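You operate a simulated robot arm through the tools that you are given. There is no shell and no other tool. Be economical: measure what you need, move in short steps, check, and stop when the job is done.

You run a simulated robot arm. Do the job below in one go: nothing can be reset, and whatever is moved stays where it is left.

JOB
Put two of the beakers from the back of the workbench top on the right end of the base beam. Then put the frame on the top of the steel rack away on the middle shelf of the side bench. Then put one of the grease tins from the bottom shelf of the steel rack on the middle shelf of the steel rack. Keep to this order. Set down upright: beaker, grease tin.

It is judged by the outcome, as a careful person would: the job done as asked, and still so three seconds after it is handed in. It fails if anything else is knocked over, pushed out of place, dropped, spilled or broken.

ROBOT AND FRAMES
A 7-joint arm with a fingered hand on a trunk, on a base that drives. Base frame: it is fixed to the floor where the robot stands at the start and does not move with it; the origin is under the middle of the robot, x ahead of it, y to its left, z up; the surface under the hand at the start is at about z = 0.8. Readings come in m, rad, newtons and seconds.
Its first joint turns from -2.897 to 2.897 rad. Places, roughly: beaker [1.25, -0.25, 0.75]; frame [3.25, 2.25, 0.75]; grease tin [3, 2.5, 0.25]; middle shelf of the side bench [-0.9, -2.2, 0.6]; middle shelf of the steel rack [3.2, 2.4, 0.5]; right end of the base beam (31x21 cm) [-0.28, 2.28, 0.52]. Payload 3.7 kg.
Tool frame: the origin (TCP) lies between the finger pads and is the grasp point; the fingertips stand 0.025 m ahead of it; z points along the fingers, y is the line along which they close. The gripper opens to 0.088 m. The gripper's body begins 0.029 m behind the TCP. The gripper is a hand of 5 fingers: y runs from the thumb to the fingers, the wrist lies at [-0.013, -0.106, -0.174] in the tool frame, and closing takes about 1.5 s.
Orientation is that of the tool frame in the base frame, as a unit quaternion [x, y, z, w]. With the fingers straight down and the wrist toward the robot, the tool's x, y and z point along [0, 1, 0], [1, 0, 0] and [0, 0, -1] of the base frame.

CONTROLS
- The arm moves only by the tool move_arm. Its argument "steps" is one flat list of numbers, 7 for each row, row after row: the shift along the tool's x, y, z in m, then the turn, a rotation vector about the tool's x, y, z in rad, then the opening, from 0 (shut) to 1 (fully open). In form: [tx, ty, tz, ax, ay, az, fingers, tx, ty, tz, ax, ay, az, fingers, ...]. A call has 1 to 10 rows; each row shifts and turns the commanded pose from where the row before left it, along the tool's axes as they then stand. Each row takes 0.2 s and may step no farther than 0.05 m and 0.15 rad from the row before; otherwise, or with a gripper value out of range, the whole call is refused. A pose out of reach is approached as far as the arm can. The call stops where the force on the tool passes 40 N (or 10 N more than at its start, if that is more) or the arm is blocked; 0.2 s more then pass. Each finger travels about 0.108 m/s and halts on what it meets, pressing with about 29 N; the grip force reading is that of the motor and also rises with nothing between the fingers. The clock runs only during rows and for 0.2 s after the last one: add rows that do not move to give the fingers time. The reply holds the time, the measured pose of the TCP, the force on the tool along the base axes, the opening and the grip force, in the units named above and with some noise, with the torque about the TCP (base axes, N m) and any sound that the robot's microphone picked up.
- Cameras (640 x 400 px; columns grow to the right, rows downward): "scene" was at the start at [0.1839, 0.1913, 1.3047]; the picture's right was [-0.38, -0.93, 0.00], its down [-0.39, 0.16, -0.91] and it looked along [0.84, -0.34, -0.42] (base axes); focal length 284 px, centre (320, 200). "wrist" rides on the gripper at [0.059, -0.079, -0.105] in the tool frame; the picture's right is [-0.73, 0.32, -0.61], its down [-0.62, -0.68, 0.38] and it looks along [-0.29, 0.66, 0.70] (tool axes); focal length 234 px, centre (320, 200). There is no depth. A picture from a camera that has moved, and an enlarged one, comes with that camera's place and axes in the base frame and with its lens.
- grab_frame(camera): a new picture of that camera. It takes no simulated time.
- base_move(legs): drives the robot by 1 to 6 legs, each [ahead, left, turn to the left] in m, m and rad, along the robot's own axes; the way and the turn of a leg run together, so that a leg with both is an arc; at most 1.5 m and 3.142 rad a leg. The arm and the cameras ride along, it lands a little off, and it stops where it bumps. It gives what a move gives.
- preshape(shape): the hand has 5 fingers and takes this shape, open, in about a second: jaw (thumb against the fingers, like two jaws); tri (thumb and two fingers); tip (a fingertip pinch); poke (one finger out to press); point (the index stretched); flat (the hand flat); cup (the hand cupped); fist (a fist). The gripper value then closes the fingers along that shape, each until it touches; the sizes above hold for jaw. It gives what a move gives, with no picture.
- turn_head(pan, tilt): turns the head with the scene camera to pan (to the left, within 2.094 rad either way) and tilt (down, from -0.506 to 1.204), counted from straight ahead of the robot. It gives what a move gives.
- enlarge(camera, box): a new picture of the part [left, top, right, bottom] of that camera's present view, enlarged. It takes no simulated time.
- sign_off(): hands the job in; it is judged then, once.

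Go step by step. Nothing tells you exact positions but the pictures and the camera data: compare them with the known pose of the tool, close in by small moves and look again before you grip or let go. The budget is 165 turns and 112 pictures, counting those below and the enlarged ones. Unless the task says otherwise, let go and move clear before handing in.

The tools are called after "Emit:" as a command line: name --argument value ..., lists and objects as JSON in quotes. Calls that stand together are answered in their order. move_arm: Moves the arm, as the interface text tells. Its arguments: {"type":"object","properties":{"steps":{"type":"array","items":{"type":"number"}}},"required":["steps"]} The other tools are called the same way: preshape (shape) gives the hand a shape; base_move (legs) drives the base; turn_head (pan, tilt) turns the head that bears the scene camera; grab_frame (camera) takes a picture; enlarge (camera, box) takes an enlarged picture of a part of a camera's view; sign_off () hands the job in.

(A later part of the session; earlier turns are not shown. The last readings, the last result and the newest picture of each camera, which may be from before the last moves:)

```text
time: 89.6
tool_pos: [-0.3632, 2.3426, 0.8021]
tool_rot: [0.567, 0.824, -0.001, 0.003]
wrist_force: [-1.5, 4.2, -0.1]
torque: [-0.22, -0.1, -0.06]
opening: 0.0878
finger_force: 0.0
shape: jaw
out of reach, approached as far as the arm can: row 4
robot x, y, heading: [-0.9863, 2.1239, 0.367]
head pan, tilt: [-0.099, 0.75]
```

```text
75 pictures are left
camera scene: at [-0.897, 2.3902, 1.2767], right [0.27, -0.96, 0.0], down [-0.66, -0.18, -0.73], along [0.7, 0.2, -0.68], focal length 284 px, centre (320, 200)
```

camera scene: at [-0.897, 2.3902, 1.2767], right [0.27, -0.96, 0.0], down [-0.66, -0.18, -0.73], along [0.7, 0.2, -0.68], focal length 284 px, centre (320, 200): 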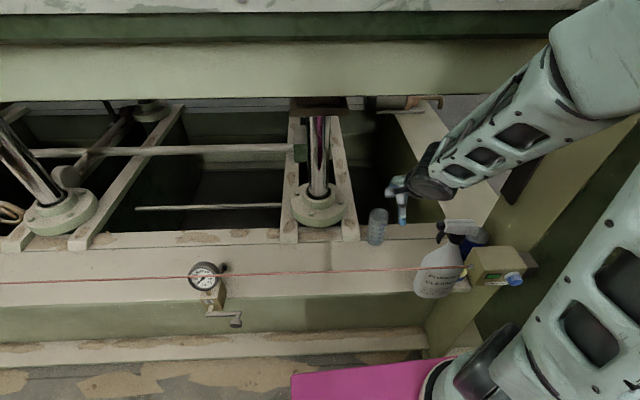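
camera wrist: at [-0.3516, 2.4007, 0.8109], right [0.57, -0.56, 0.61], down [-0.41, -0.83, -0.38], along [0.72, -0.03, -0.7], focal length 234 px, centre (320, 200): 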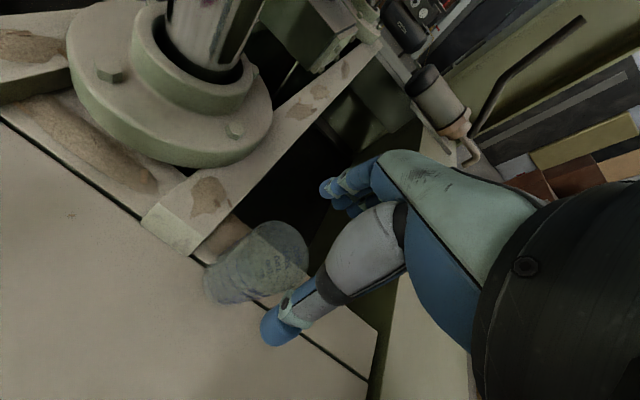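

Everything is still in place. I continue up and back to clear the cord.

Emit:
move_arm --steps '[0, -0.01, -0.035, 0, 0, 0, 1, 0, -0.02, -0.035, 0, 0, 0, 1, 0, -0.02, -0.035, 0, 0, 0, 1, 0, -0.03, -0.035, 0, 0, 0, 1, 0, -0.045, 0, 0, 0, 0, 1, 0, -0.045, 0, 0, 0, 0, 1, 0, -0.045, 0, 0, 0, 0, 1, 0, -0.045, 0, 0, 0, 0, 1, 0, 0, 0, 0, 0, 0, 1]'

Emit:
grab_frame --camera "scene"

```text
time: 91.6
tool_pos: [-0.5918, 2.2659, 0.9733]
tool_rot: [0.563, 0.826, -0.002, 0.0]
wrist_force: [0.2, -0.1, 0.5]
torque: [0.0, -0.02, 0.0]
opening: 0.0878
finger_force: 0.2
shape: jaw
out of reach, approached as far as the arm can: row 1, 6, 7, 8
robot x, y, heading: [-0.9837, 2.1209, 0.367]
head pan, tilt: [-0.099, 0.75]
```

```text
74 pictures are left
camera scene: at [-0.8966, 2.3895, 1.2768], right [0.27, -0.96, 0.0], down [-0.66, -0.18, -0.73], along [0.7, 0.2, -0.68], focal length 284 px, centre (320, 200)
```

scene: 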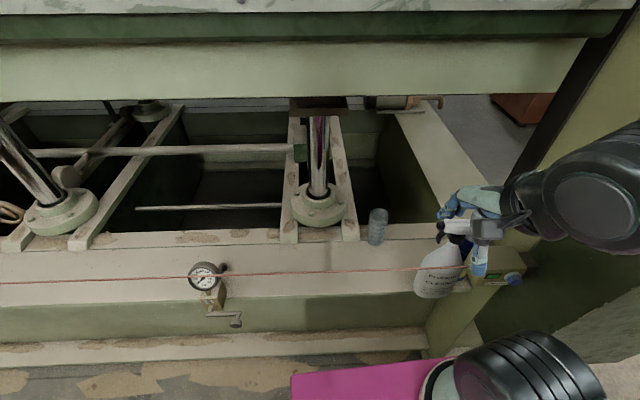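

I drive back to the bench for the second beaker.

Emit:
base_move --legs '[[0, 0, 1.38], [0, -0.1, 0], [-0.9, 0, 0], [0, 0, -0.18], [-1.4, 0, 0]]'

Emit:
base_move --legs '[[0, -0.6, 0], [0, 0, -1.32]]'

```text
time: 107.7
tool_pos: [-0.6922, 0.2879, 0.9745]
tool_rot: [-0.012, 1.0, -0.001, 0.001]
wrist_force: [-0.6, 0.6, -0.3]
torque: [0.01, -0.01, -0.03]
opening: 0.0879
finger_force: 0.1
shape: jaw
robot x, y, heading: [-0.6947, -0.1359, 1.592]
head pan, tilt: [-0.099, 0.75]
```

```text
time: 114.4
tool_pos: [0.3171, -0.0182, 0.9739]
tool_rot: [0.607, 0.795, -0.002, 0.001]
wrist_force: [1.1, -0.6, 0.3]
torque: [0.01, -0.02, 0.01]
opening: 0.0877
finger_force: 0.1
shape: jaw
robot x, y, heading: [-0.0909, -0.1166, 0.264]
head pan, tilt: [-0.099, 0.75]
```

Emit:
base_move --legs '[[0.25, 0, 0]]'

Emit:
turn_head --pan -0.1 --tilt 0.6

Emit:
grab_frame --camera "scene"

```text
time: 116.0
tool_pos: [0.4592, 0.0122, 0.9731]
tool_rot: [0.622, 0.783, -0.001, 0.001]
wrist_force: [-0.1, 0.5, 0.7]
torque: [0.03, -0.01, 0.03]
opening: 0.088
finger_force: 0.0
shape: jaw
robot x, y, heading: [0.0404, -0.0757, 0.223]
head pan, tilt: [-0.099, 0.75]
stopped in leg 1: the robot was blocked; the commanded pose is now the measured one
```

```text
time: 116.7
tool_pos: [0.4597, 0.0124, 0.9737]
tool_rot: [0.623, 0.782, -0.001, 0.001]
wrist_force: [0.5, -0.8, -0.4]
torque: [0.0, 0.02, 0.0]
opening: 0.0876
finger_force: 0.1
shape: jaw
robot x, y, heading: [0.0485, -0.0726, 0.227]
head pan, tilt: [-0.099, 0.6]
```

```text
73 pictures are left
camera scene: at [0.1807, 0.1798, 1.2897], right [0.13, -0.99, 0.0], down [-0.56, -0.07, -0.82], along [0.82, 0.1, -0.57], focal length 284 px, centre (320, 200)
```

scene: 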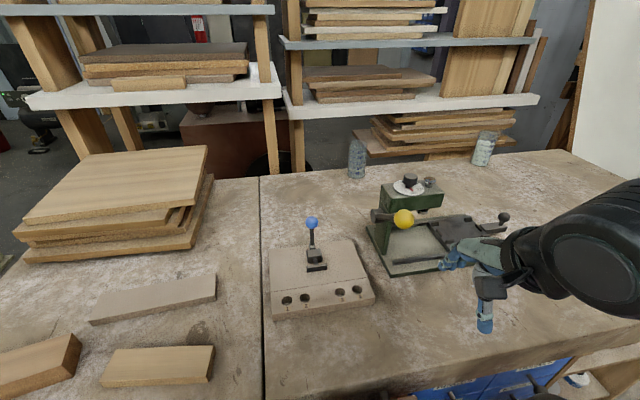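

Beaker A (1.055, 0.16) is near the limit of reach. I raise the hand and extend toward it to see how far it goes.

Emit:
move_arm --steps '[0, 0, -0.045, 0, 0, 0, 1, 0, 0.02, -0.045, 0, 0, 0, 1, 0, 0.05, 0, 0, 0, 0, 1, 0, 0.05, 0, 0, 0, 0, 1, 0, 0.05, 0, 0, 0, 0, 1, 0, 0.05, 0, 0, 0, 0, 1, 0, 0.05, 0, 0, 0, 0, 1, 0, 0.05, 0, 0, 0, 0, 1, 0, 0.05, 0, 0, 0, 0, 1, 0.01, 0.04, 0, 0, 0, 0, 1]'

Emit:
move_arm --steps '[0, 0.05, 0, 0, 0, 0, 1, 0, 0.05, 0, 0, 0, 0, 1, 0, 0.05, 0, 0, 0, 0, 1, 0, 0.045, 0, 0, 0, 0, 1, 0, 0, 0, 0, 0, 0, 1]'

Emit:
grab_frame --camera "wrist"

```text
time: 118.9
tool_pos: [0.8584, 0.1141, 1.0639]
tool_rot: [0.622, 0.783, 0.0, 0.0]
wrist_force: [-0.7, -0.7, 0.4]
torque: [0.03, 0.01, -0.03]
opening: 0.088
finger_force: 0.0
shape: jaw
robot x, y, heading: [0.0461, -0.0721, 0.223]
head pan, tilt: [-0.099, 0.6]
```

```text
time: 120.1
tool_pos: [1.0461, 0.1589, 1.0619]
tool_rot: [0.622, 0.783, 0.0, 0.0]
wrist_force: [-1.0, 0.8, 0.2]
torque: [0.02, 0.01, 0.0]
opening: 0.0876
finger_force: 0.0
shape: jaw
robot x, y, heading: [0.0478, -0.0758, 0.223]
head pan, tilt: [-0.099, 0.6]
```

```text
72 pictures are left
camera wrist: at [0.9571, 0.1971, 1.1686], right [0.48, -0.63, 0.61], down [-0.52, -0.76, -0.38], along [0.71, -0.14, -0.7], focal length 234 px, centre (320, 200)
```

wrist: 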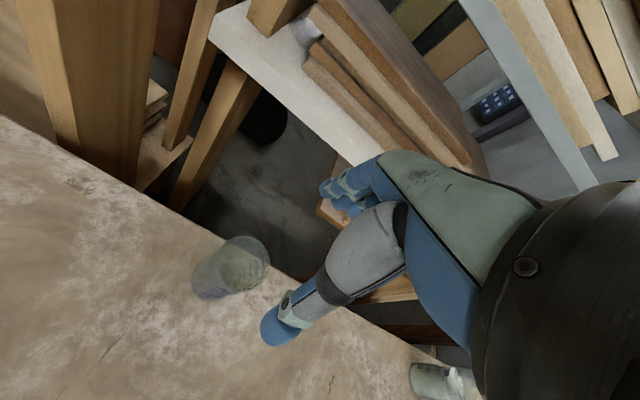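

Reach is fine. The beaker is about 1.5 cm further out; I correct and descend.

Emit:
move_arm --steps '[0.002, 0.015, 0.02, 0, 0, 0, 1, 0, 0, 0.035, 0, 0, 0, 1, 0, 0, 0.035, 0, 0, 0, 1, 0, 0, 0.03, 0, 0, 0, 1, 0, 0, 0, 0, 0, 0, 1]'

Emit:
grab_frame --camera "wrist"

Emit:
enlarge --camera "scene" --box '[270, 90, 470, 215]'

```text
time: 121.3
tool_pos: [1.0616, 0.1634, 0.9442]
tool_rot: [0.623, 0.782, 0.0, 0.001]
wrist_force: [0.1, 0.7, -0.2]
torque: [0.0, 0.0, 0.01]
opening: 0.0876
finger_force: 0.0
shape: jaw
robot x, y, heading: [0.0452, -0.0733, 0.225]
head pan, tilt: [-0.099, 0.6]
```

```text
71 pictures are left
camera wrist: at [0.9719, 0.2024, 1.0491], right [0.48, -0.63, 0.61], down [-0.52, -0.76, -0.38], along [0.71, -0.14, -0.7], focal length 234 px, centre (320, 200)
```

wrist: 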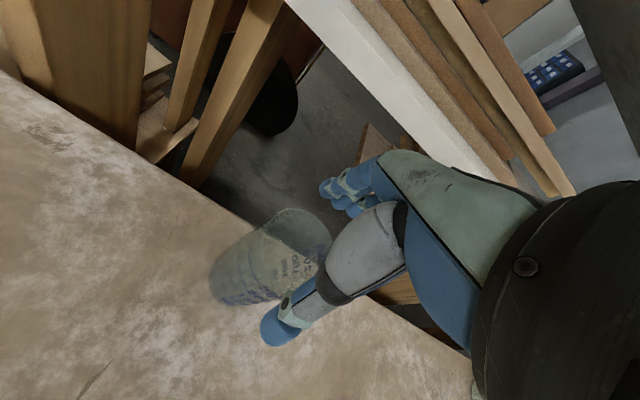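

```text
3.20 times, centred on (370, 152) of scene
camera zoom: at [0.181, 0.1799, 1.2897], right [0.13, -0.99, 0.0], down [-0.56, -0.07, -0.83], along [0.82, 0.1, -0.56], focal length 907 px, centre (160, 352)
```

zoom: 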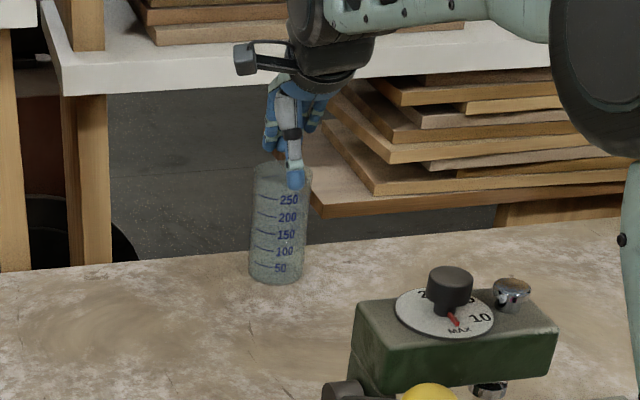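

Aligned like the first grasp. I descend and close.

Emit:
move_arm --steps '[0, 0, 0.022, 0, 0, 0, 1, 0, 0, 0.022, 0, 0, 0, 1, 0, 0, 0, 0, 0, 0, 0.5, 0, 0, 0, 0, 0, 0, 0.3, 0, 0, 0, 0, 0, 0, 0.2, 0, 0, 0, 0, 0, 0, 0.2, 0, 0, 0, 0, 0, 0, 0.2, 0, 0, 0, 0, 0, 0, 0.2]'

Emit:
move_arm --steps '[0, 0, -0.02, 0, 0, 0, 0.2, 0, 0, -0.03, 0, 0, 0, 0.2, 0, 0, -0.04, 0, 0, 0, 0.2, 0, 0, -0.04, 0, 0, 0, 0.2, 0, 0, -0.04, 0, 0, 0, 0.2, 0, 0, -0.04, 0, 0, 0, 0.2, 0, 0, 0, 0, 0, 0, 0.2]'

Emit:
grab_frame --camera "scene"

```text
time: 123.1
tool_pos: [1.0603, 0.1623, 0.8994]
tool_rot: [0.623, 0.782, 0.0, 0.001]
wrist_force: [-0.3, 0.0, 0.1]
torque: [0.02, 0.01, 0.0]
opening: 0.0509
finger_force: 29.1
shape: jaw
robot x, y, heading: [0.0472, -0.0715, 0.226]
head pan, tilt: [-0.099, 0.6]
```

```text
time: 124.7
tool_pos: [1.062, 0.1634, 1.1087]
tool_rot: [0.622, 0.783, 0.0, 0.001]
wrist_force: [0.5, -0.7, -0.1]
torque: [0.03, -0.04, 0.0]
opening: 0.0508
finger_force: 28.7
shape: jaw
robot x, y, heading: [0.0488, -0.0762, 0.223]
head pan, tilt: [-0.099, 0.6]
```

```text
69 pictures are left
camera scene: at [0.181, 0.1799, 1.2897], right [0.13, -0.99, 0.0], down [-0.56, -0.07, -0.83], along [0.82, 0.1, -0.56], focal length 284 px, centre (320, 200)
```

scene: 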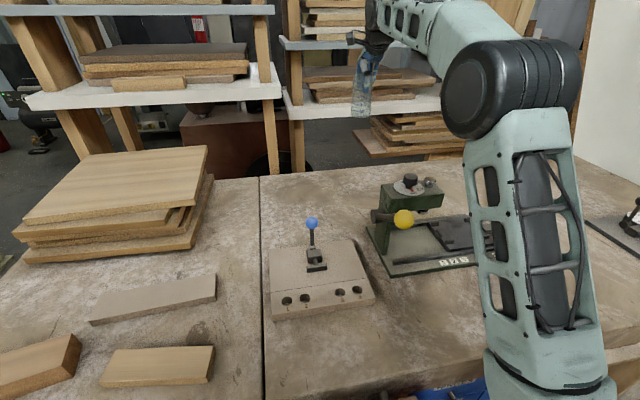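

The second beaker is lifted cleanly. I retract it over the bench at height and drive to the press again.

Emit:
move_arm --steps '[0, -0.05, 0, 0, 0, 0, 0.2, 0, -0.05, 0, 0, 0, 0, 0.2, 0, -0.05, 0, 0, 0, 0, 0.2, 0, -0.05, 0, 0, 0, 0, 0.2, 0, -0.05, 0, 0, 0, 0, 0.2, 0, -0.05, 0, 0, 0, 0, 0.2, 0, -0.05, 0, 0, 0, 0, 0.2, 0, -0.05, 0, 0, 0, 0, 0.2, 0, -0.05, 0, 0, 0, 0, 0.2, 0, -0.05, 0, 0, 0, 0, 0.2]'

Emit:
base_move --legs '[[-0.2, 0, 0], [0, 0, 1.346], [0, 0.6, 0], [1.39, 0, 0]]'

```text
time: 126.9
tool_pos: [0.5739, 0.0521, 1.1102]
tool_rot: [0.623, 0.783, -0.001, 0.0]
wrist_force: [-0.8, -0.3, -1.4]
torque: [-0.01, 0.02, 0.0]
opening: 0.0506
finger_force: 29.1
shape: jaw
robot x, y, heading: [0.0473, -0.0753, 0.23]
head pan, tilt: [-0.099, 0.6]
```

```text
time: 141.3
tool_pos: [-0.7673, 1.8025, 1.1109]
tool_rot: [-0.005, 1.0, 0.0, 0.002]
wrist_force: [1.2, 0.9, -1.4]
torque: [0.01, -0.01, -0.01]
opening: 0.0502
finger_force: 28.5
shape: jaw
robot x, y, heading: [-0.7553, 1.2604, 1.585]
head pan, tilt: [-0.099, 0.6]
```

Emit:
move_arm --steps '[0, -0.03, 0.03, 0, 0, 0, 0.2, 0, -0.03, 0.03, 0, 0, 0, 0.2, 0, -0.03, 0.03, 0, 0, 0, 0.2, 0, -0.03, 0.03, 0, 0, 0, 0.2]'

Emit:
base_move --legs '[[0, 0, 0.165], [0.88, 0, 0], [0, 0.1, 0], [0, 0, -1.38]]'

Emit:
turn_head --pan -0.1 --tilt 0.75

Emit:
grab_frame --camera "scene"

```text
time: 142.3
tool_pos: [-0.766, 1.6819, 0.992]
tool_rot: [-0.005, 1.0, 0.0, 0.001]
wrist_force: [-0.1, 0.0, -0.2]
torque: [-0.02, -0.01, 0.0]
opening: 0.0504
finger_force: 29.3
shape: jaw
robot x, y, heading: [-0.7553, 1.2629, 1.579]
head pan, tilt: [-0.099, 0.6]
```

```text
time: 151.8
tool_pos: [-0.6171, 2.2685, 0.9929]
tool_rot: [0.568, 0.823, 0.0, 0.0]
wrist_force: [-0.3, 0.2, -0.7]
torque: [-0.04, 0.02, 0.03]
opening: 0.0501
finger_force: 29.1
shape: jaw
robot x, y, heading: [-1.0089, 2.1148, 0.359]
head pan, tilt: [-0.099, 0.6]
```

```text
time: 152.5
tool_pos: [-0.6173, 2.2685, 0.9922]
tool_rot: [0.569, 0.823, 0.0, 0.001]
wrist_force: [-0.2, -0.8, -0.1]
torque: [0.01, 0.01, -0.03]
opening: 0.0503
finger_force: 29.4
shape: jaw
robot x, y, heading: [-1.0125, 2.1147, 0.358]
head pan, tilt: [-0.099, 0.75]
```

```text
68 pictures are left
camera scene: at [-0.9164, 2.3829, 1.2769], right [0.26, -0.97, 0.0], down [-0.66, -0.18, -0.73], along [0.71, 0.19, -0.68], focal length 284 px, centre (320, 200)
```

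scene: 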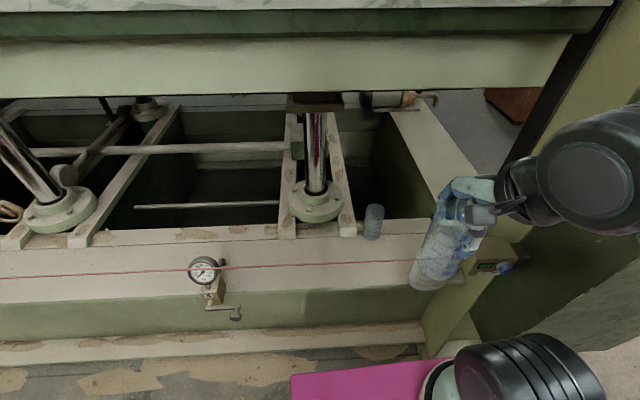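

The first beaker still stands. For the second spot (nearer the front) I yaw the hand so the wrist lies to the left, away from the cord and bottle.

Emit:
move_arm --steps '[0, 0, 0, 0, 0, 0.15, 0.2, 0, 0, 0, 0, 0, 0.15, 0.2, 0, 0, 0, 0, 0, 0.15, 0.2, 0, 0, 0, 0, 0, 0.15, 0.2, 0, 0, 0, 0, 0, 0.15, 0.2, 0, 0, 0, 0, 0, 0.15, 0.2, 0, 0, 0, 0, 0, 0, 0.2]'

Emit:
grab_frame --camera "scene"

```text
time: 154.1
tool_pos: [-0.6166, 2.2688, 0.9918]
tool_rot: [0.87, 0.493, 0.0, 0.001]
wrist_force: [-0.3, -0.1, -0.2]
torque: [0.0, -0.01, 0.0]
opening: 0.05
finger_force: 29.4
shape: jaw
robot x, y, heading: [-1.0068, 2.12, 0.356]
head pan, tilt: [-0.099, 0.75]
```

```text
67 pictures are left
camera scene: at [-0.9164, 2.3829, 1.2768], right [0.26, -0.97, 0.0], down [-0.66, -0.18, -0.73], along [0.71, 0.19, -0.68], focal length 284 px, centre (320, 200)
```

scene: 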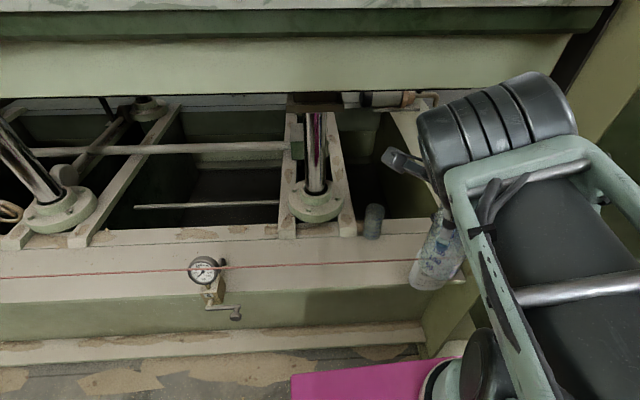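

Emit:
move_arm --steps '[0.0305, 0.0214, 0.012, 0, 0, 0, 0.2, 0.0305, 0.0214, 0.012, 0, 0, 0, 0.2, 0.0305, 0.0214, 0.012, 0, 0, 0, 0.2, 0.0305, 0.0214, 0.012, 0, 0, 0, 0.2, 0.0305, 0.0214, 0.016, 0, 0, 0, 0.2, 0, 0, 0.016, 0, 0, 0, 0.2, 0, 0, 0, 0, 0, 0, 0.2]'

Emit:
grab_frame --camera "scene"

Emit:
grab_frame --camera "wrist"

```text
time: 155.7
tool_pos: [-0.4474, 2.3451, 0.9114]
tool_rot: [0.869, 0.494, 0.0, 0.001]
wrist_force: [0.3, 0.5, -0.5]
torque: [0.01, -0.02, 0.01]
opening: 0.0499
finger_force: 29.3
shape: jaw
robot x, y, heading: [-1.0076, 2.1153, 0.358]
head pan, tilt: [-0.099, 0.75]
```

```text
66 pictures are left
camera scene: at [-0.9139, 2.3934, 1.2901], right [0.36, -0.93, 0.0], down [-0.52, -0.2, -0.83], along [0.77, 0.3, -0.56], focal length 284 px, centre (320, 200)
```

scene: 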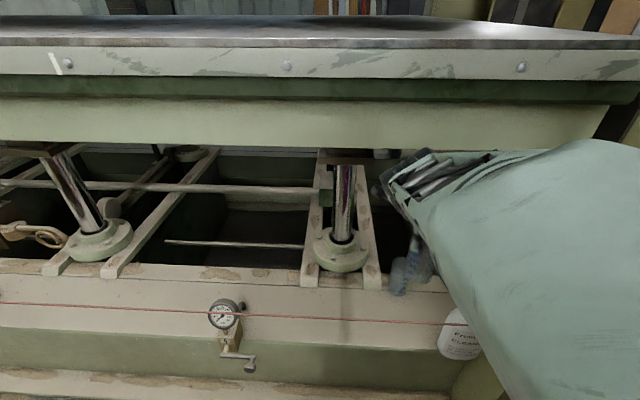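

```text
65 pictures are left
camera wrist: at [-0.4842, 2.4359, 1.0161], right [-0.09, -0.79, 0.61], down [-0.9, -0.19, -0.38], along [0.42, -0.59, -0.69], focal length 234 px, centre (320, 200)
```

wrist: 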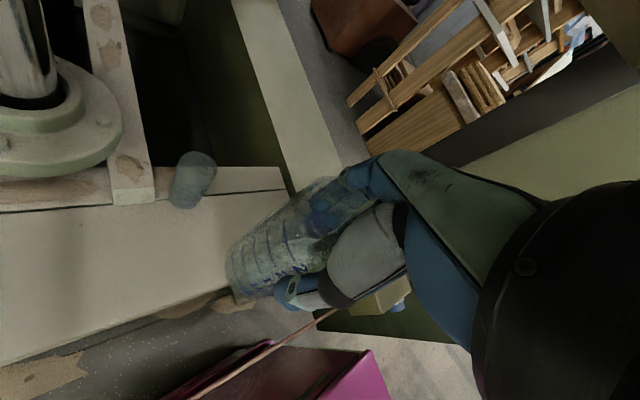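

The beaker is past the cord. The raised elbow seems to have nudged the head, so I move on in small stages, lowering now.

Emit:
move_arm --steps '[0.0067, 0.0056, 0.028, 0, 0, 0, 0.2, 0.0067, 0.0056, 0.028, 0, 0, 0, 0.2, 0.0067, 0.0056, 0.028, 0, 0, 0, 0.2, 0.0067, 0.0056, 0.028, 0, 0, 0, 0.2, 0, 0, 0, 0, 0, 0, 0.2]'

Emit:
grab_frame --camera "scene"

Emit:
grab_frame --camera "wrist"

```text
time: 156.9
tool_pos: [-0.4139, 2.3561, 0.7984]
tool_rot: [0.87, 0.493, -0.001, 0.001]
wrist_force: [0.0, -0.1, 0.3]
torque: [0.0, 0.0, 0.0]
opening: 0.0502
finger_force: 29.1
shape: jaw
robot x, y, heading: [-1.0089, 2.1148, 0.356]
head pan, tilt: [-0.099, 0.75]
```

```text
64 pictures are left
camera scene: at [-0.9164, 2.383, 1.2768], right [0.26, -0.97, 0.0], down [-0.66, -0.18, -0.73], along [0.71, 0.19, -0.68], focal length 284 px, centre (320, 200)
```

scene: 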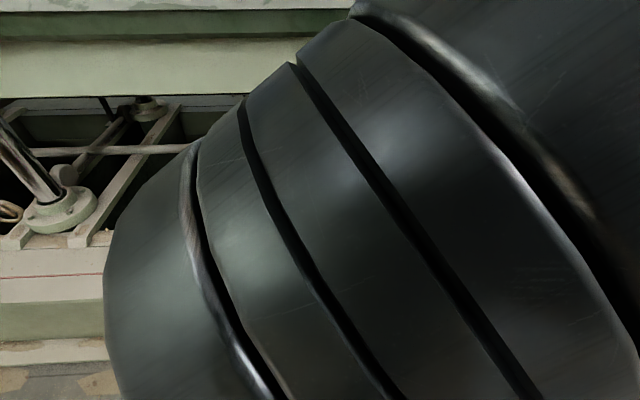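

```text
63 pictures are left
camera wrist: at [-0.4506, 2.4463, 0.9037], right [-0.1, -0.79, 0.61], down [-0.9, -0.19, -0.38], along [0.42, -0.59, -0.7], focal length 234 px, centre (320, 200)
```

wrist: 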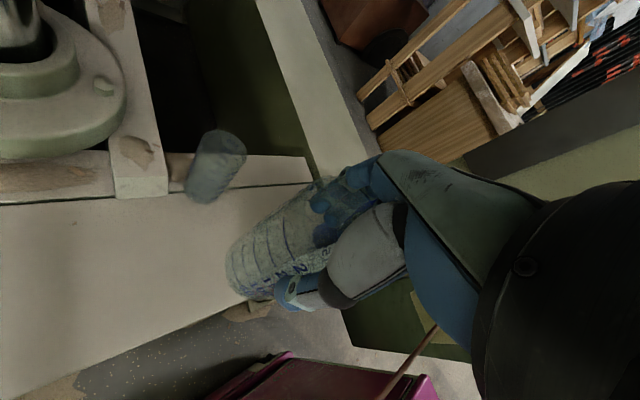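

Emit:
move_arm --steps '[0.0097, 0.008, 0.033, 0, 0, 0, 0.2, 0.0097, 0.008, 0.033, 0, 0, 0, 0.2, 0.0097, 0.008, 0.033, 0, 0, 0, 0.2, 0.0097, 0.008, 0.033, 0, 0, 0, 0.2, 0, 0, 0, 0, 0, 0, 0.2]'

Emit:
grab_frame --camera "wrist"

Emit:
turn_head --pan 0.5 --tilt 0.75

Emit:
grab_frame --camera "scene"

```text
time: 158.1
tool_pos: [-0.3659, 2.3727, 0.6671]
tool_rot: [0.87, 0.494, -0.001, 0.001]
wrist_force: [-0.5, -0.2, 0.2]
torque: [0.0, 0.0, 0.0]
opening: 0.05
finger_force: 29.4
shape: jaw
robot x, y, heading: [-1.0118, 2.1138, 0.357]
head pan, tilt: [-0.099, 0.75]
```

```text
62 pictures are left
camera wrist: at [-0.4034, 2.4634, 0.7729], right [-0.09, -0.79, 0.61], down [-0.9, -0.19, -0.38], along [0.42, -0.59, -0.7], focal length 234 px, centre (320, 200)
```

wrist: 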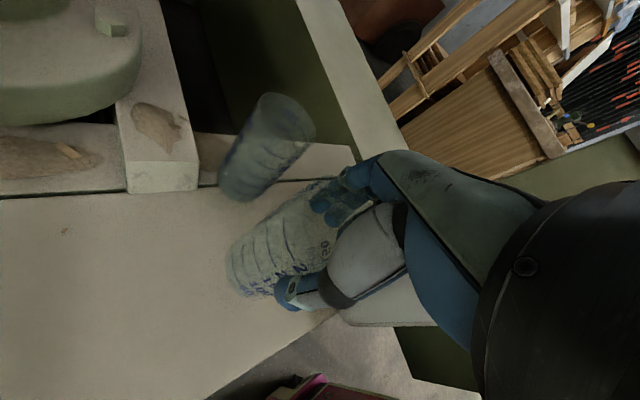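

```text
time: 159.1
tool_pos: [-0.3666, 2.3724, 0.6684]
tool_rot: [0.869, 0.494, 0.0, 0.001]
wrist_force: [0.4, -0.1, -0.2]
torque: [-0.02, 0.02, 0.03]
opening: 0.0501
finger_force: 28.6
shape: jaw
robot x, y, heading: [-1.0075, 2.1132, 0.36]
head pan, tilt: [0.499, 0.75]
```

```text
61 pictures are left
camera scene: at [-0.9423, 2.4244, 1.2768], right [0.76, -0.65, 0.0], down [-0.45, -0.52, -0.73], along [0.48, 0.55, -0.68], focal length 284 px, centre (320, 200)
```

scene: 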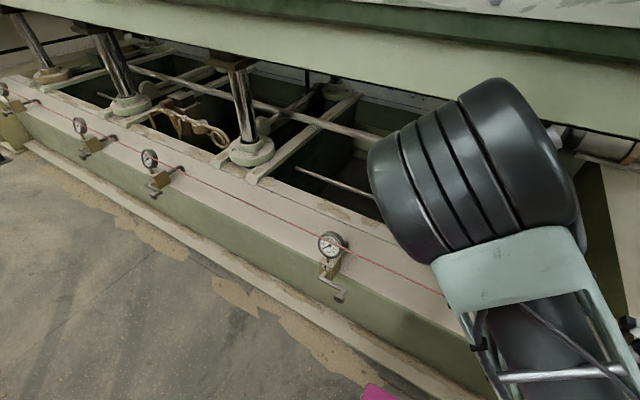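

The spot is clear: about 9 cm in from the front edge and separate from the first beaker. I lower to contact.

Emit:
move_arm --steps '[0, 0, 0.02, 0, 0, 0, 0.2, 0, 0, 0.018, 0, 0, 0, 0.2, 0, 0, 0.006, 0, 0, 0, 0.2, 0, 0, 0.003, 0, 0, 0, 0.2, 0, 0, 0.002, 0, 0, 0, 0.2, 0, 0, 0, 0, 0, 0, 0.2]'

Emit:
grab_frame --camera "wrist"

```text
time: 160.5
tool_pos: [-0.3665, 2.3731, 0.6187]
tool_rot: [0.869, 0.495, 0.001, 0.0]
wrist_force: [-1.1, 0.6, 7.7]
torque: [-0.01, -0.03, 0.0]
opening: 0.0499
finger_force: 29.1
shape: jaw
robot x, y, heading: [-1.0101, 2.1161, 0.36]
head pan, tilt: [0.499, 0.75]
```

```text
60 pictures are left
camera wrist: at [-0.4031, 2.4631, 0.7241], right [-0.1, -0.79, 0.61], down [-0.9, -0.19, -0.38], along [0.42, -0.59, -0.7], focal length 234 px, centre (320, 200)
```

wrist: 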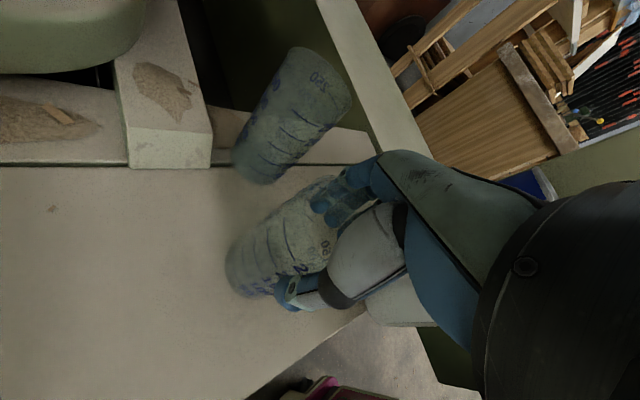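

Touching down at 7.7 N. I open only part way, to spare the neighbour, and rise.

Emit:
move_arm --steps '[0, 0, -0.001, 0, 0, 0, 0.3, 0, 0, 0, 0, 0, 0, 0.65, 0, 0, 0, 0, 0, 0, 0.8, 0, 0, 0, 0, 0, 0, 0.85, 0, 0, 0, 0, 0, 0, 0.85, 0, 0, -0.015, 0, 0, 0, 0.85, 0, 0, -0.02, 0, 0, 0, 0.85, 0, 0, -0.02, 0, 0, 0, 0.85, 0, 0, 0, 0, 0, 0, 0.85]'

Emit:
grab_frame --camera "wrist"

```text
time: 162.5
tool_pos: [-0.367, 2.3715, 0.6748]
tool_rot: [0.869, 0.494, -0.001, 0.0]
wrist_force: [0.3, 0.6, 0.6]
torque: [-0.01, -0.02, 0.01]
opening: 0.0746
finger_force: 0.0
shape: jaw
robot x, y, heading: [-1.0069, 2.1182, 0.358]
head pan, tilt: [0.499, 0.75]
```

```text
59 pictures are left
camera wrist: at [-0.4027, 2.4625, 0.78], right [-0.09, -0.79, 0.61], down [-0.9, -0.19, -0.38], along [0.42, -0.59, -0.7], focal length 234 px, centre (320, 200)
```

wrist: 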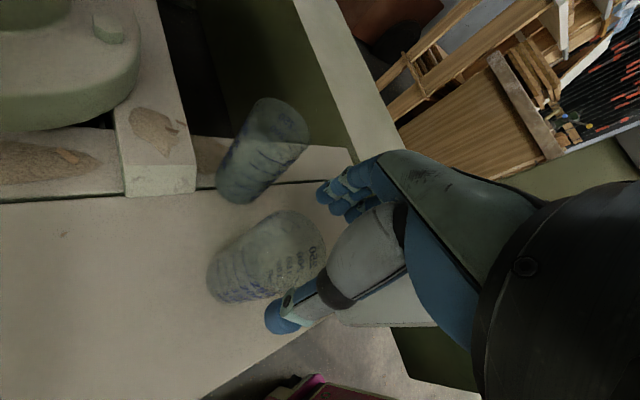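

Both beakers stand. I retrace the path up and out.

Emit:
move_arm --steps '[0, 0, -0.025, 0, 0, 0, 0.85, -0.0097, -0.008, -0.033, 0, 0, 0, 0.85, -0.0097, -0.008, -0.033, 0, 0, 0, 0.85, -0.0097, -0.008, -0.033, 0, 0, 0, 0.85, -0.0067, -0.0056, -0.03, 0, 0, 0, 0.85, -0.0067, -0.0056, -0.03, 0, 0, 0, 0.85, -0.0067, -0.0056, -0.03, 0, 0, 0, 0.85, -0.0067, -0.0056, -0.02, 0, 0, 0, 0.85, 0, 0, 0, 0, 0, 0, 0.85]'

Emit:
move_arm --steps '[-0.0305, -0.0214, -0.016, 0, 0, 0, 0.85, -0.0305, -0.0214, -0.016, 0, 0, 0, 0.85, -0.0305, -0.0214, -0.012, 0, 0, 0, 0.85, -0.0305, -0.0214, -0.012, 0, 0, 0, 0.85, -0.0305, -0.0214, -0.012, 0, 0, 0, 0.85, 0, 0, 0, 0, 0, -0.15, 0.85, 0, 0, 0, 0, 0, -0.15, 0.85, 0, 0, 0, 0, 0, -0.15, 0.85, 0, 0, 0, 0, 0, -0.15, 0.85, 0, 0, 0, 0, 0, -0.15, 0.85]'

Emit:
turn_head --pan -0.1 --tilt 0.75

Emit:
grab_frame --camera "scene"

```text
time: 164.5
tool_pos: [-0.4223, 2.3309, 0.9071]
tool_rot: [0.884, 0.467, -0.002, -0.002]
wrist_force: [0.3, -0.4, 0.2]
torque: [0.0, 0.0, 0.01]
opening: 0.0744
finger_force: 0.0
shape: jaw
robot x, y, heading: [-1.0093, 2.1167, 0.359]
head pan, tilt: [0.499, 0.75]
```

```text
time: 165.0
tool_pos: [-0.4327, 2.2666, 0.9236]
tool_rot: [0.919, 0.395, -0.006, -0.015]
wrist_force: [-0.4, 0.1, 0.0]
torque: [0.0, -0.01, 0.02]
opening: 0.0746
finger_force: 0.1
shape: jaw
robot x, y, heading: [-1.012, 2.1186, 0.359]
head pan, tilt: [0.499, 0.75]
stopped in row 2: the arm was blocked; the commanded pose is now the measured one
```

```text
time: 166.0
tool_pos: [-0.4325, 2.267, 0.9223]
tool_rot: [0.918, 0.397, -0.009, -0.018]
wrist_force: [-0.1, -0.7, 0.4]
torque: [-0.03, 0.0, -0.01]
opening: 0.0746
finger_force: 0.0
shape: jaw
robot x, y, heading: [-1.0096, 2.1156, 0.364]
head pan, tilt: [-0.099, 0.75]
```

```text
58 pictures are left
camera scene: at [-0.9172, 2.3854, 1.2769], right [0.29, -0.96, 0.0], down [-0.65, -0.2, -0.73], along [0.7, 0.21, -0.68], focal length 284 px, centre (320, 200)
```

scene: 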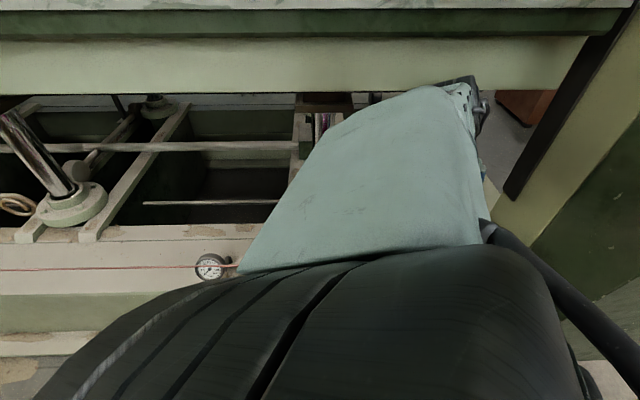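

Both arm and head are cramped: the elbow is against the head. I back the base away slightly so the hand leaves the press, then unfold the arm.

Emit:
base_move --legs '[[-0.15, 0, 0]]'

Emit:
grab_frame --camera "wrist"

```text
time: 167.4
tool_pos: [-0.5587, 2.2225, 0.9224]
tool_rot: [0.917, 0.397, -0.008, -0.018]
wrist_force: [-0.6, 0.1, 0.8]
torque: [0.01, -0.01, -0.04]
opening: 0.0749
finger_force: 0.0
shape: jaw
robot x, y, heading: [-1.136, 2.0702, 0.361]
head pan, tilt: [-0.099, 0.75]
stopped in leg 1: the robot was blocked; the commanded pose is now the measured one
```

```text
57 pictures are left
camera wrist: at [-0.5716, 2.315, 1.0306], right [-0.24, -0.77, 0.59], down [-0.93, 0.02, -0.36], along [0.26, -0.64, -0.72], focal length 234 px, centre (320, 200)
```

wrist: 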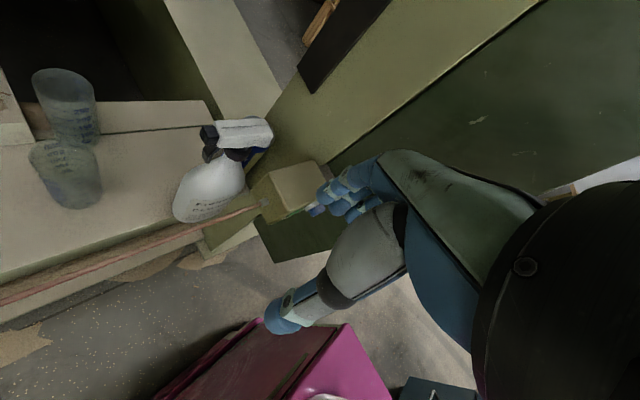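

The beakers, bottle and cord are all fine. I yaw the hand back to its normal heading while raising it.

Emit:
move_arm --steps '[0, 0, -0.02, 0, 0, -0.15, 0.85, 0, 0, -0.02, 0, 0, -0.15, 0.85, 0, 0, -0.02, 0, 0, -0.15, 0.85, 0, 0, -0.02, 0, 0, -0.15, 0.85, 0, 0, -0.02, 0, 0, -0.15, 0.85, 0, 0, 0, 0, 0, -0.15, 0.85, 0, 0, 0, 0, 0, -0.15, 0.85, 0, 0, 0, 0, 0, 0, 0.85]'

Emit:
grab_frame --camera "scene"

```text
time: 169.2
tool_pos: [-0.5553, 2.2198, 1.0222]
tool_rot: [0.594, 0.804, 0.004, -0.019]
wrist_force: [0.2, -0.5, 0.2]
torque: [-0.01, -0.01, -0.02]
opening: 0.0747
finger_force: 0.1
shape: jaw
robot x, y, heading: [-1.133, 2.0696, 0.365]
head pan, tilt: [-0.099, 0.75]
```

```text
56 pictures are left
camera scene: at [-1.0426, 2.3369, 1.2768], right [0.26, -0.97, 0.0], down [-0.66, -0.18, -0.73], along [0.71, 0.19, -0.68], focal length 284 px, centre (320, 200)
```

scene: 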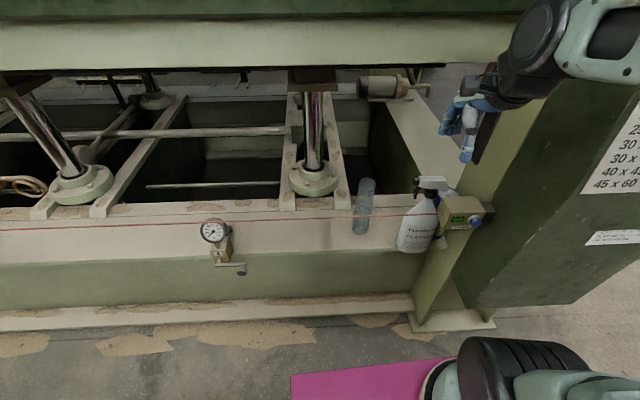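

The arm is untangled and the beakers stand well. Next the frame on the steel rack, beyond the press; I tuck the arm and drive out through the corridor between bench and press.

Emit:
move_arm --steps '[0, -0.05, 0, -0.016, -0.035, 0, 0.85, 0, -0.05, 0, 0, 0, 0, 0.85, 0, -0.05, 0, 0, 0, 0, 0.85, 0, -0.04, 0, 0, 0, 0, 0.85, 0, 0, 0, 0, 0, 0, 0.85]'

Emit:
base_move --legs '[[0.09, 0, 0], [0, -1.05, 0], [0, 0, -0.12]]'

Emit:
turn_head --pan 0.0 --tilt 0.35

Emit:
grab_frame --camera "scene"

```text
time: 170.4
tool_pos: [-0.7384, 2.1629, 1.0234]
tool_rot: [0.595, 0.804, -0.001, -0.001]
wrist_force: [0.4, -0.1, -0.1]
torque: [-0.01, 0.01, 0.0]
opening: 0.0748
finger_force: 0.0
shape: jaw
robot x, y, heading: [-1.1369, 2.0671, 0.365]
head pan, tilt: [-0.099, 0.75]
```

```text
time: 173.0
tool_pos: [-0.5958, 2.0355, 1.025]
tool_rot: [0.591, 0.807, 0.001, -0.001]
wrist_force: [-17.4, 8.8, 2.0]
torque: [-0.26, -0.49, -0.13]
opening: 0.075
finger_force: 0.1
shape: jaw
robot x, y, heading: [-0.9864, 1.9396, 0.362]
head pan, tilt: [-0.099, 0.75]
stopped in leg 2: the force on the tool passed its limit at 81 N (the readings are from after the stop); the commanded pose is now the measured one
```

```text
time: 173.9
tool_pos: [-0.5959, 2.0361, 1.0254]
tool_rot: [0.592, 0.806, 0.0, -0.001]
wrist_force: [-26.9, 11.9, 4.0]
torque: [-0.34, -0.72, -0.23]
opening: 0.0749
finger_force: 0.0
shape: jaw
robot x, y, heading: [-0.9912, 1.9354, 0.357]
head pan, tilt: [0.0, 0.351]
```

```text
55 pictures are left
camera scene: at [-0.8908, 2.2173, 1.3124], right [0.35, -0.94, 0.0], down [-0.32, -0.12, -0.94], along [0.88, 0.33, -0.34], focal length 284 px, centre (320, 200)
```

scene: 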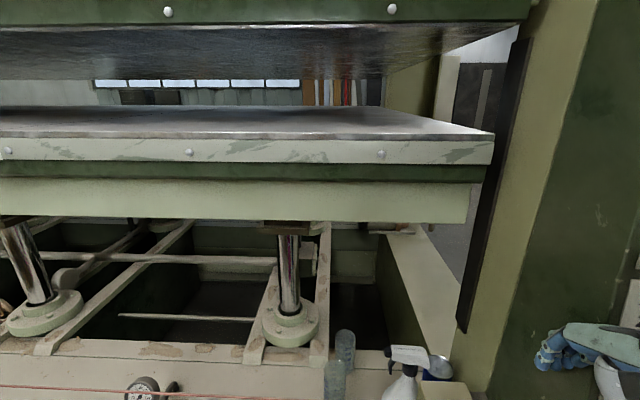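

The hand bumped the control cabinet (it is fixed and heavy). I pull the hand back toward the body before going on.

Emit:
move_arm --steps '[0.005, -0.03, 0, 0, 0, 0, 0.85, 0.005, -0.04, 0, 0, 0, 0, 0.85, 0, -0.04, 0, 0, 0, 0, 0.85, 0, 0, 0, 0, 0, 0, 0.85]'

Emit:
grab_frame --camera "wrist"

```text
time: 174.9
tool_pos: [-0.7013, 2.0116, 1.0248]
tool_rot: [0.592, 0.806, 0.001, -0.001]
wrist_force: [-0.9, -0.6, -0.6]
torque: [-0.04, -0.01, -0.01]
opening: 0.0748
finger_force: 0.0
shape: jaw
robot x, y, heading: [-0.9892, 1.9362, 0.36]
head pan, tilt: [0.0, 0.351]
```

```text
54 pictures are left
camera wrist: at [-0.794, 2.0428, 1.1299], right [0.53, -0.6, 0.6], down [-0.46, -0.8, -0.38], along [0.71, -0.08, -0.7], focal length 234 px, centre (320, 200)
```

wrist: 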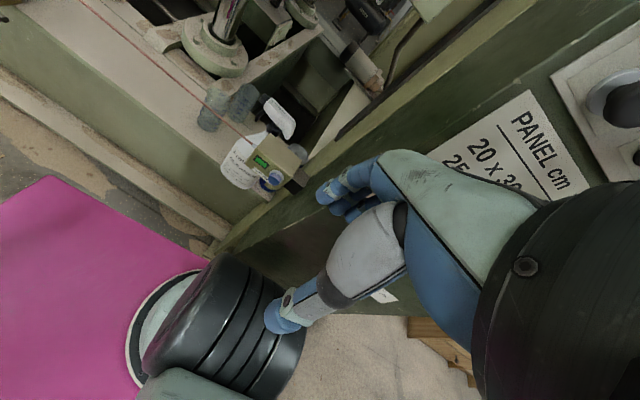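

Emit:
base_move --legs '[[0, 0, 1.38], [-0.4, -0.06, 0], [-0.4, -0.04, 0], [0, 0, -1.49]]'

Emit:
grab_frame --camera "scene"

```text
time: 186.6
tool_pos: [-0.4536, 1.2036, 1.0246]
tool_rot: [0.634, 0.773, 0.002, -0.001]
wrist_force: [0.2, 0.1, 0.1]
torque: [0.02, 0.01, -0.01]
opening: 0.0748
finger_force: 0.1
shape: jaw
robot x, y, heading: [-0.7478, 1.1608, 0.254]
head pan, tilt: [0.0, 0.351]
```

```text
53 pictures are left
camera scene: at [-0.6187, 1.4276, 1.3125], right [0.25, -0.97, 0.0], down [-0.33, -0.09, -0.94], along [0.91, 0.24, -0.34], focal length 284 px, centre (320, 200)
```

scene: 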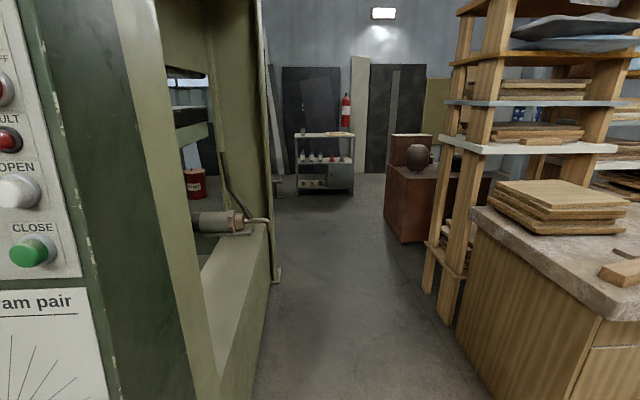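

The steel rack stands ahead at the end of the corridor, frame on top. I drive down the corridor.

Emit:
base_move --legs '[[1.5, -0.03, 0], [1.25, 0, 0], [0, 0, 0.15]]'

Emit:
turn_head --pan 0.0 --tilt 0.35

Emit:
grab_frame --camera "scene"

```text
refused: leg 1 is longer than a leg can be; nothing moved
```

```text
time: 187.2
tool_pos: [-0.4541, 1.2031, 1.025]
tool_rot: [0.635, 0.773, 0.002, -0.002]
wrist_force: [-0.3, 0.3, -0.2]
torque: [0.02, 0.01, 0.03]
opening: 0.0748
finger_force: 0.1
shape: jaw
robot x, y, heading: [-0.746, 1.161, 0.256]
head pan, tilt: [0.0, 0.351]
```

```text
52 pictures are left
camera scene: at [-0.6187, 1.4276, 1.3125], right [0.25, -0.97, 0.0], down [-0.33, -0.09, -0.94], along [0.91, 0.24, -0.34], focal length 284 px, centre (320, 200)
```

scene: 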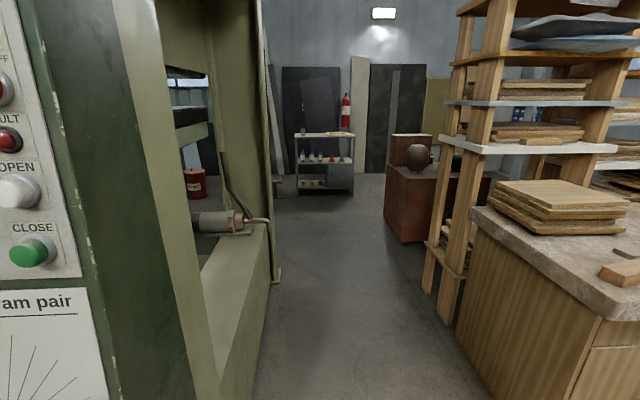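

Emit:
base_move --legs '[[1.4, -0.03, 0], [1.35, 0, 0], [0, 0, 0.15]]'

Emit:
grab_frame --camera "scene"

```text
time: 201.2
tool_pos: [2.2073, 1.8902, 1.0256]
tool_rot: [0.577, 0.817, 0.002, -0.001]
wrist_force: [-0.1, -0.7, 0.5]
torque: [-0.03, 0.0, -0.02]
opening: 0.0749
finger_force: 0.1
shape: jaw
robot x, y, heading: [1.9216, 1.8079, 0.396]
head pan, tilt: [0.0, 0.351]
```

```text
51 pictures are left
camera scene: at [2.0124, 2.0897, 1.3125], right [0.39, -0.92, 0.0], down [-0.32, -0.13, -0.94], along [0.87, 0.36, -0.34], focal length 284 px, centre (320, 200)
```

scene: 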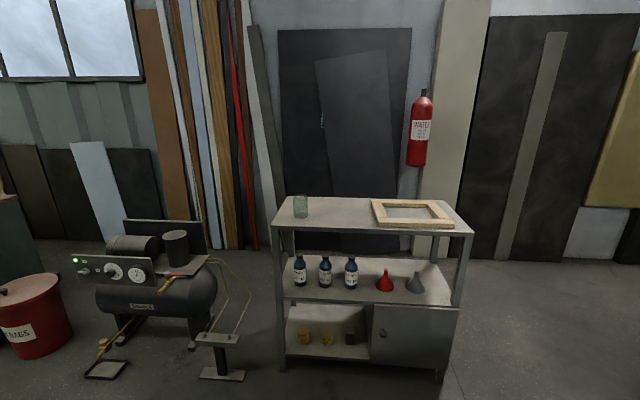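

The rack: frame on its top (with a jar beside it), bottles and funnels on the middle shelf, small tins on the bottom one. I zoom in.

Emit:
enlarge --camera "scene" --box '[260, 180, 490, 390]'

```text
1.90 times, centred on (375, 285) of scene
camera zoom: at [2.0124, 2.0897, 1.3125], right [0.39, -0.92, 0.0], down [-0.32, -0.13, -0.94], along [0.87, 0.36, -0.34], focal length 540 px, centre (215, 38)
```

zoom: 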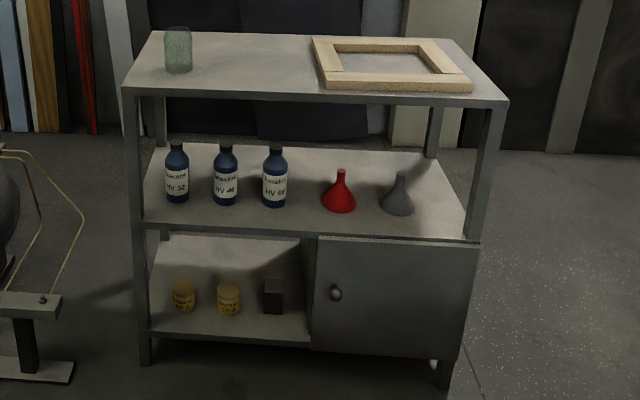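

The rack top is at about z 0.81 and the frame's front bar is centred near (3.15, 2.14). I drive square up to it.

Emit:
base_move --legs '[[0.53, -0.11, 0], [0, 0, -0.08]]'

Emit:
turn_head --pan -0.15 --tilt 0.7

Emit:
grab_frame --camera "scene"

```text
time: 204.8
tool_pos: [2.7488, 1.9746, 1.0243]
tool_rot: [0.61, 0.792, 0.001, -0.001]
wrist_force: [0.9, 0.6, 0.1]
torque: [-0.03, 0.0, 0.01]
opening: 0.0748
finger_force: 0.0
shape: jaw
robot x, y, heading: [2.458, 1.9113, 0.311]
head pan, tilt: [0.0, 0.351]
```

```text
time: 205.6
tool_pos: [2.7483, 1.9738, 1.0245]
tool_rot: [0.609, 0.793, 0.001, -0.001]
wrist_force: [0.2, 0.2, -0.8]
torque: [0.0, 0.0, 0.01]
opening: 0.0748
finger_force: 0.1
shape: jaw
robot x, y, heading: [2.4594, 1.91, 0.318]
head pan, tilt: [-0.15, 0.7]
```

```text
49 pictures are left
camera scene: at [2.566, 2.1726, 1.2812], right [0.17, -0.99, 0.0], down [-0.63, -0.11, -0.77], along [0.75, 0.13, -0.64], focal length 284 px, centre (320, 200)
```

scene: 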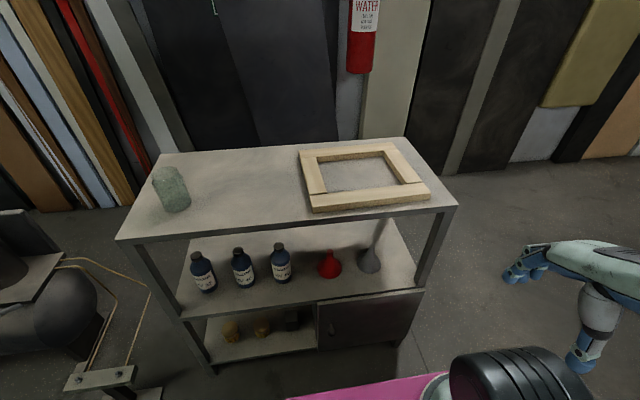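

Emit:
enlarge --camera "scene" --box '[280, 120, 480, 245]'

```text
3.20 times, centred on (380, 182) of scene
camera zoom: at [2.566, 2.1726, 1.2812], right [0.17, -0.99, 0.0], down [-0.63, -0.11, -0.77], along [0.75, 0.13, -0.64], focal length 907 px, centre (128, 256)
```

zoom: 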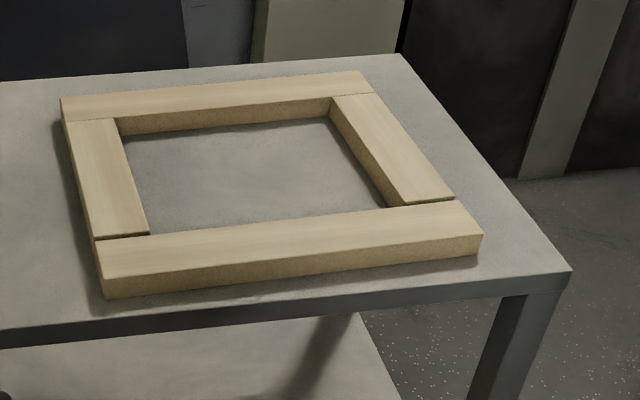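

The front bar is 4.7 cm wide and 2 cm thick, centred at (3.14, 2.141). I move the open hand above it, aligned across the bar.

Emit:
move_arm --steps '[0.0067, 0.0469, 0, 0, 0, 0, 1, 0.0067, 0.0469, 0, 0, 0, 0, 1, 0.0067, 0.0469, 0, 0, 0, 0, 1, 0.0067, 0.0469, 0, 0, 0, 0, 1, 0.0067, 0.0469, 0, 0, 0, 0, 1, 0.0067, 0.0469, 0, 0, 0, 0, 1, 0.0067, 0.0469, 0, 0, 0, 0, 1, 0.0067, 0.0469, 0, 0, 0, 0, 1, 0.0067, 0.0466, 0.03, 0, 0, 0, 1, 0, 0, 0.03, 0, 0, -0.089, 1]'

Emit:
move_arm --steps '[0, 0, 0.03, 0, 0, 0, 1, 0, 0, 0.03, 0, 0, 0, 1, 0, 0, 0, 0, 0, 0, 1]'

Emit:
enlarge --camera "scene" --box '[280, 90, 520, 240]'

Emit:
grab_frame --camera "wrist"

```text
refused: row 9 steps farther than a row can; nothing moved
```

```text
time: 206.4
tool_pos: [2.7476, 1.9745, 0.972]
tool_rot: [0.609, 0.793, 0.001, -0.003]
wrist_force: [-0.3, -0.1, -0.4]
torque: [0.01, 0.0, -0.01]
opening: 0.0878
finger_force: 0.0
shape: jaw
out of reach, approached as far as the arm can: row 2
robot x, y, heading: [2.4577, 1.9147, 0.314]
head pan, tilt: [-0.15, 0.7]
```

```text
2.67 times, centred on (400, 165) of scene
camera zoom: at [2.566, 2.1726, 1.2811], right [0.17, -0.99, 0.0], down [-0.64, -0.11, -0.76], along [0.75, 0.13, -0.64], focal length 756 px, centre (107, 293)
```

zoom: 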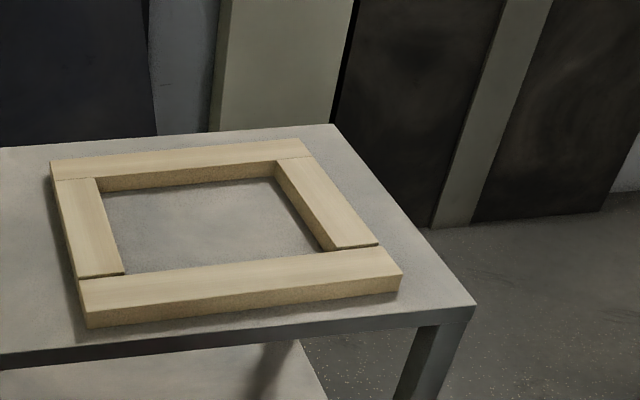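

```text
46 pictures are left
camera wrist: at [2.6574, 2.0099, 1.078], right [0.5, -0.62, 0.6], down [-0.5, -0.78, -0.38], along [0.71, -0.11, -0.7], focal length 234 px, centre (320, 200)
```

wrist: 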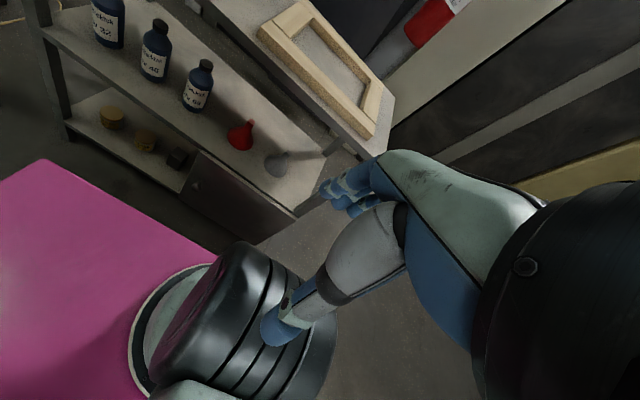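

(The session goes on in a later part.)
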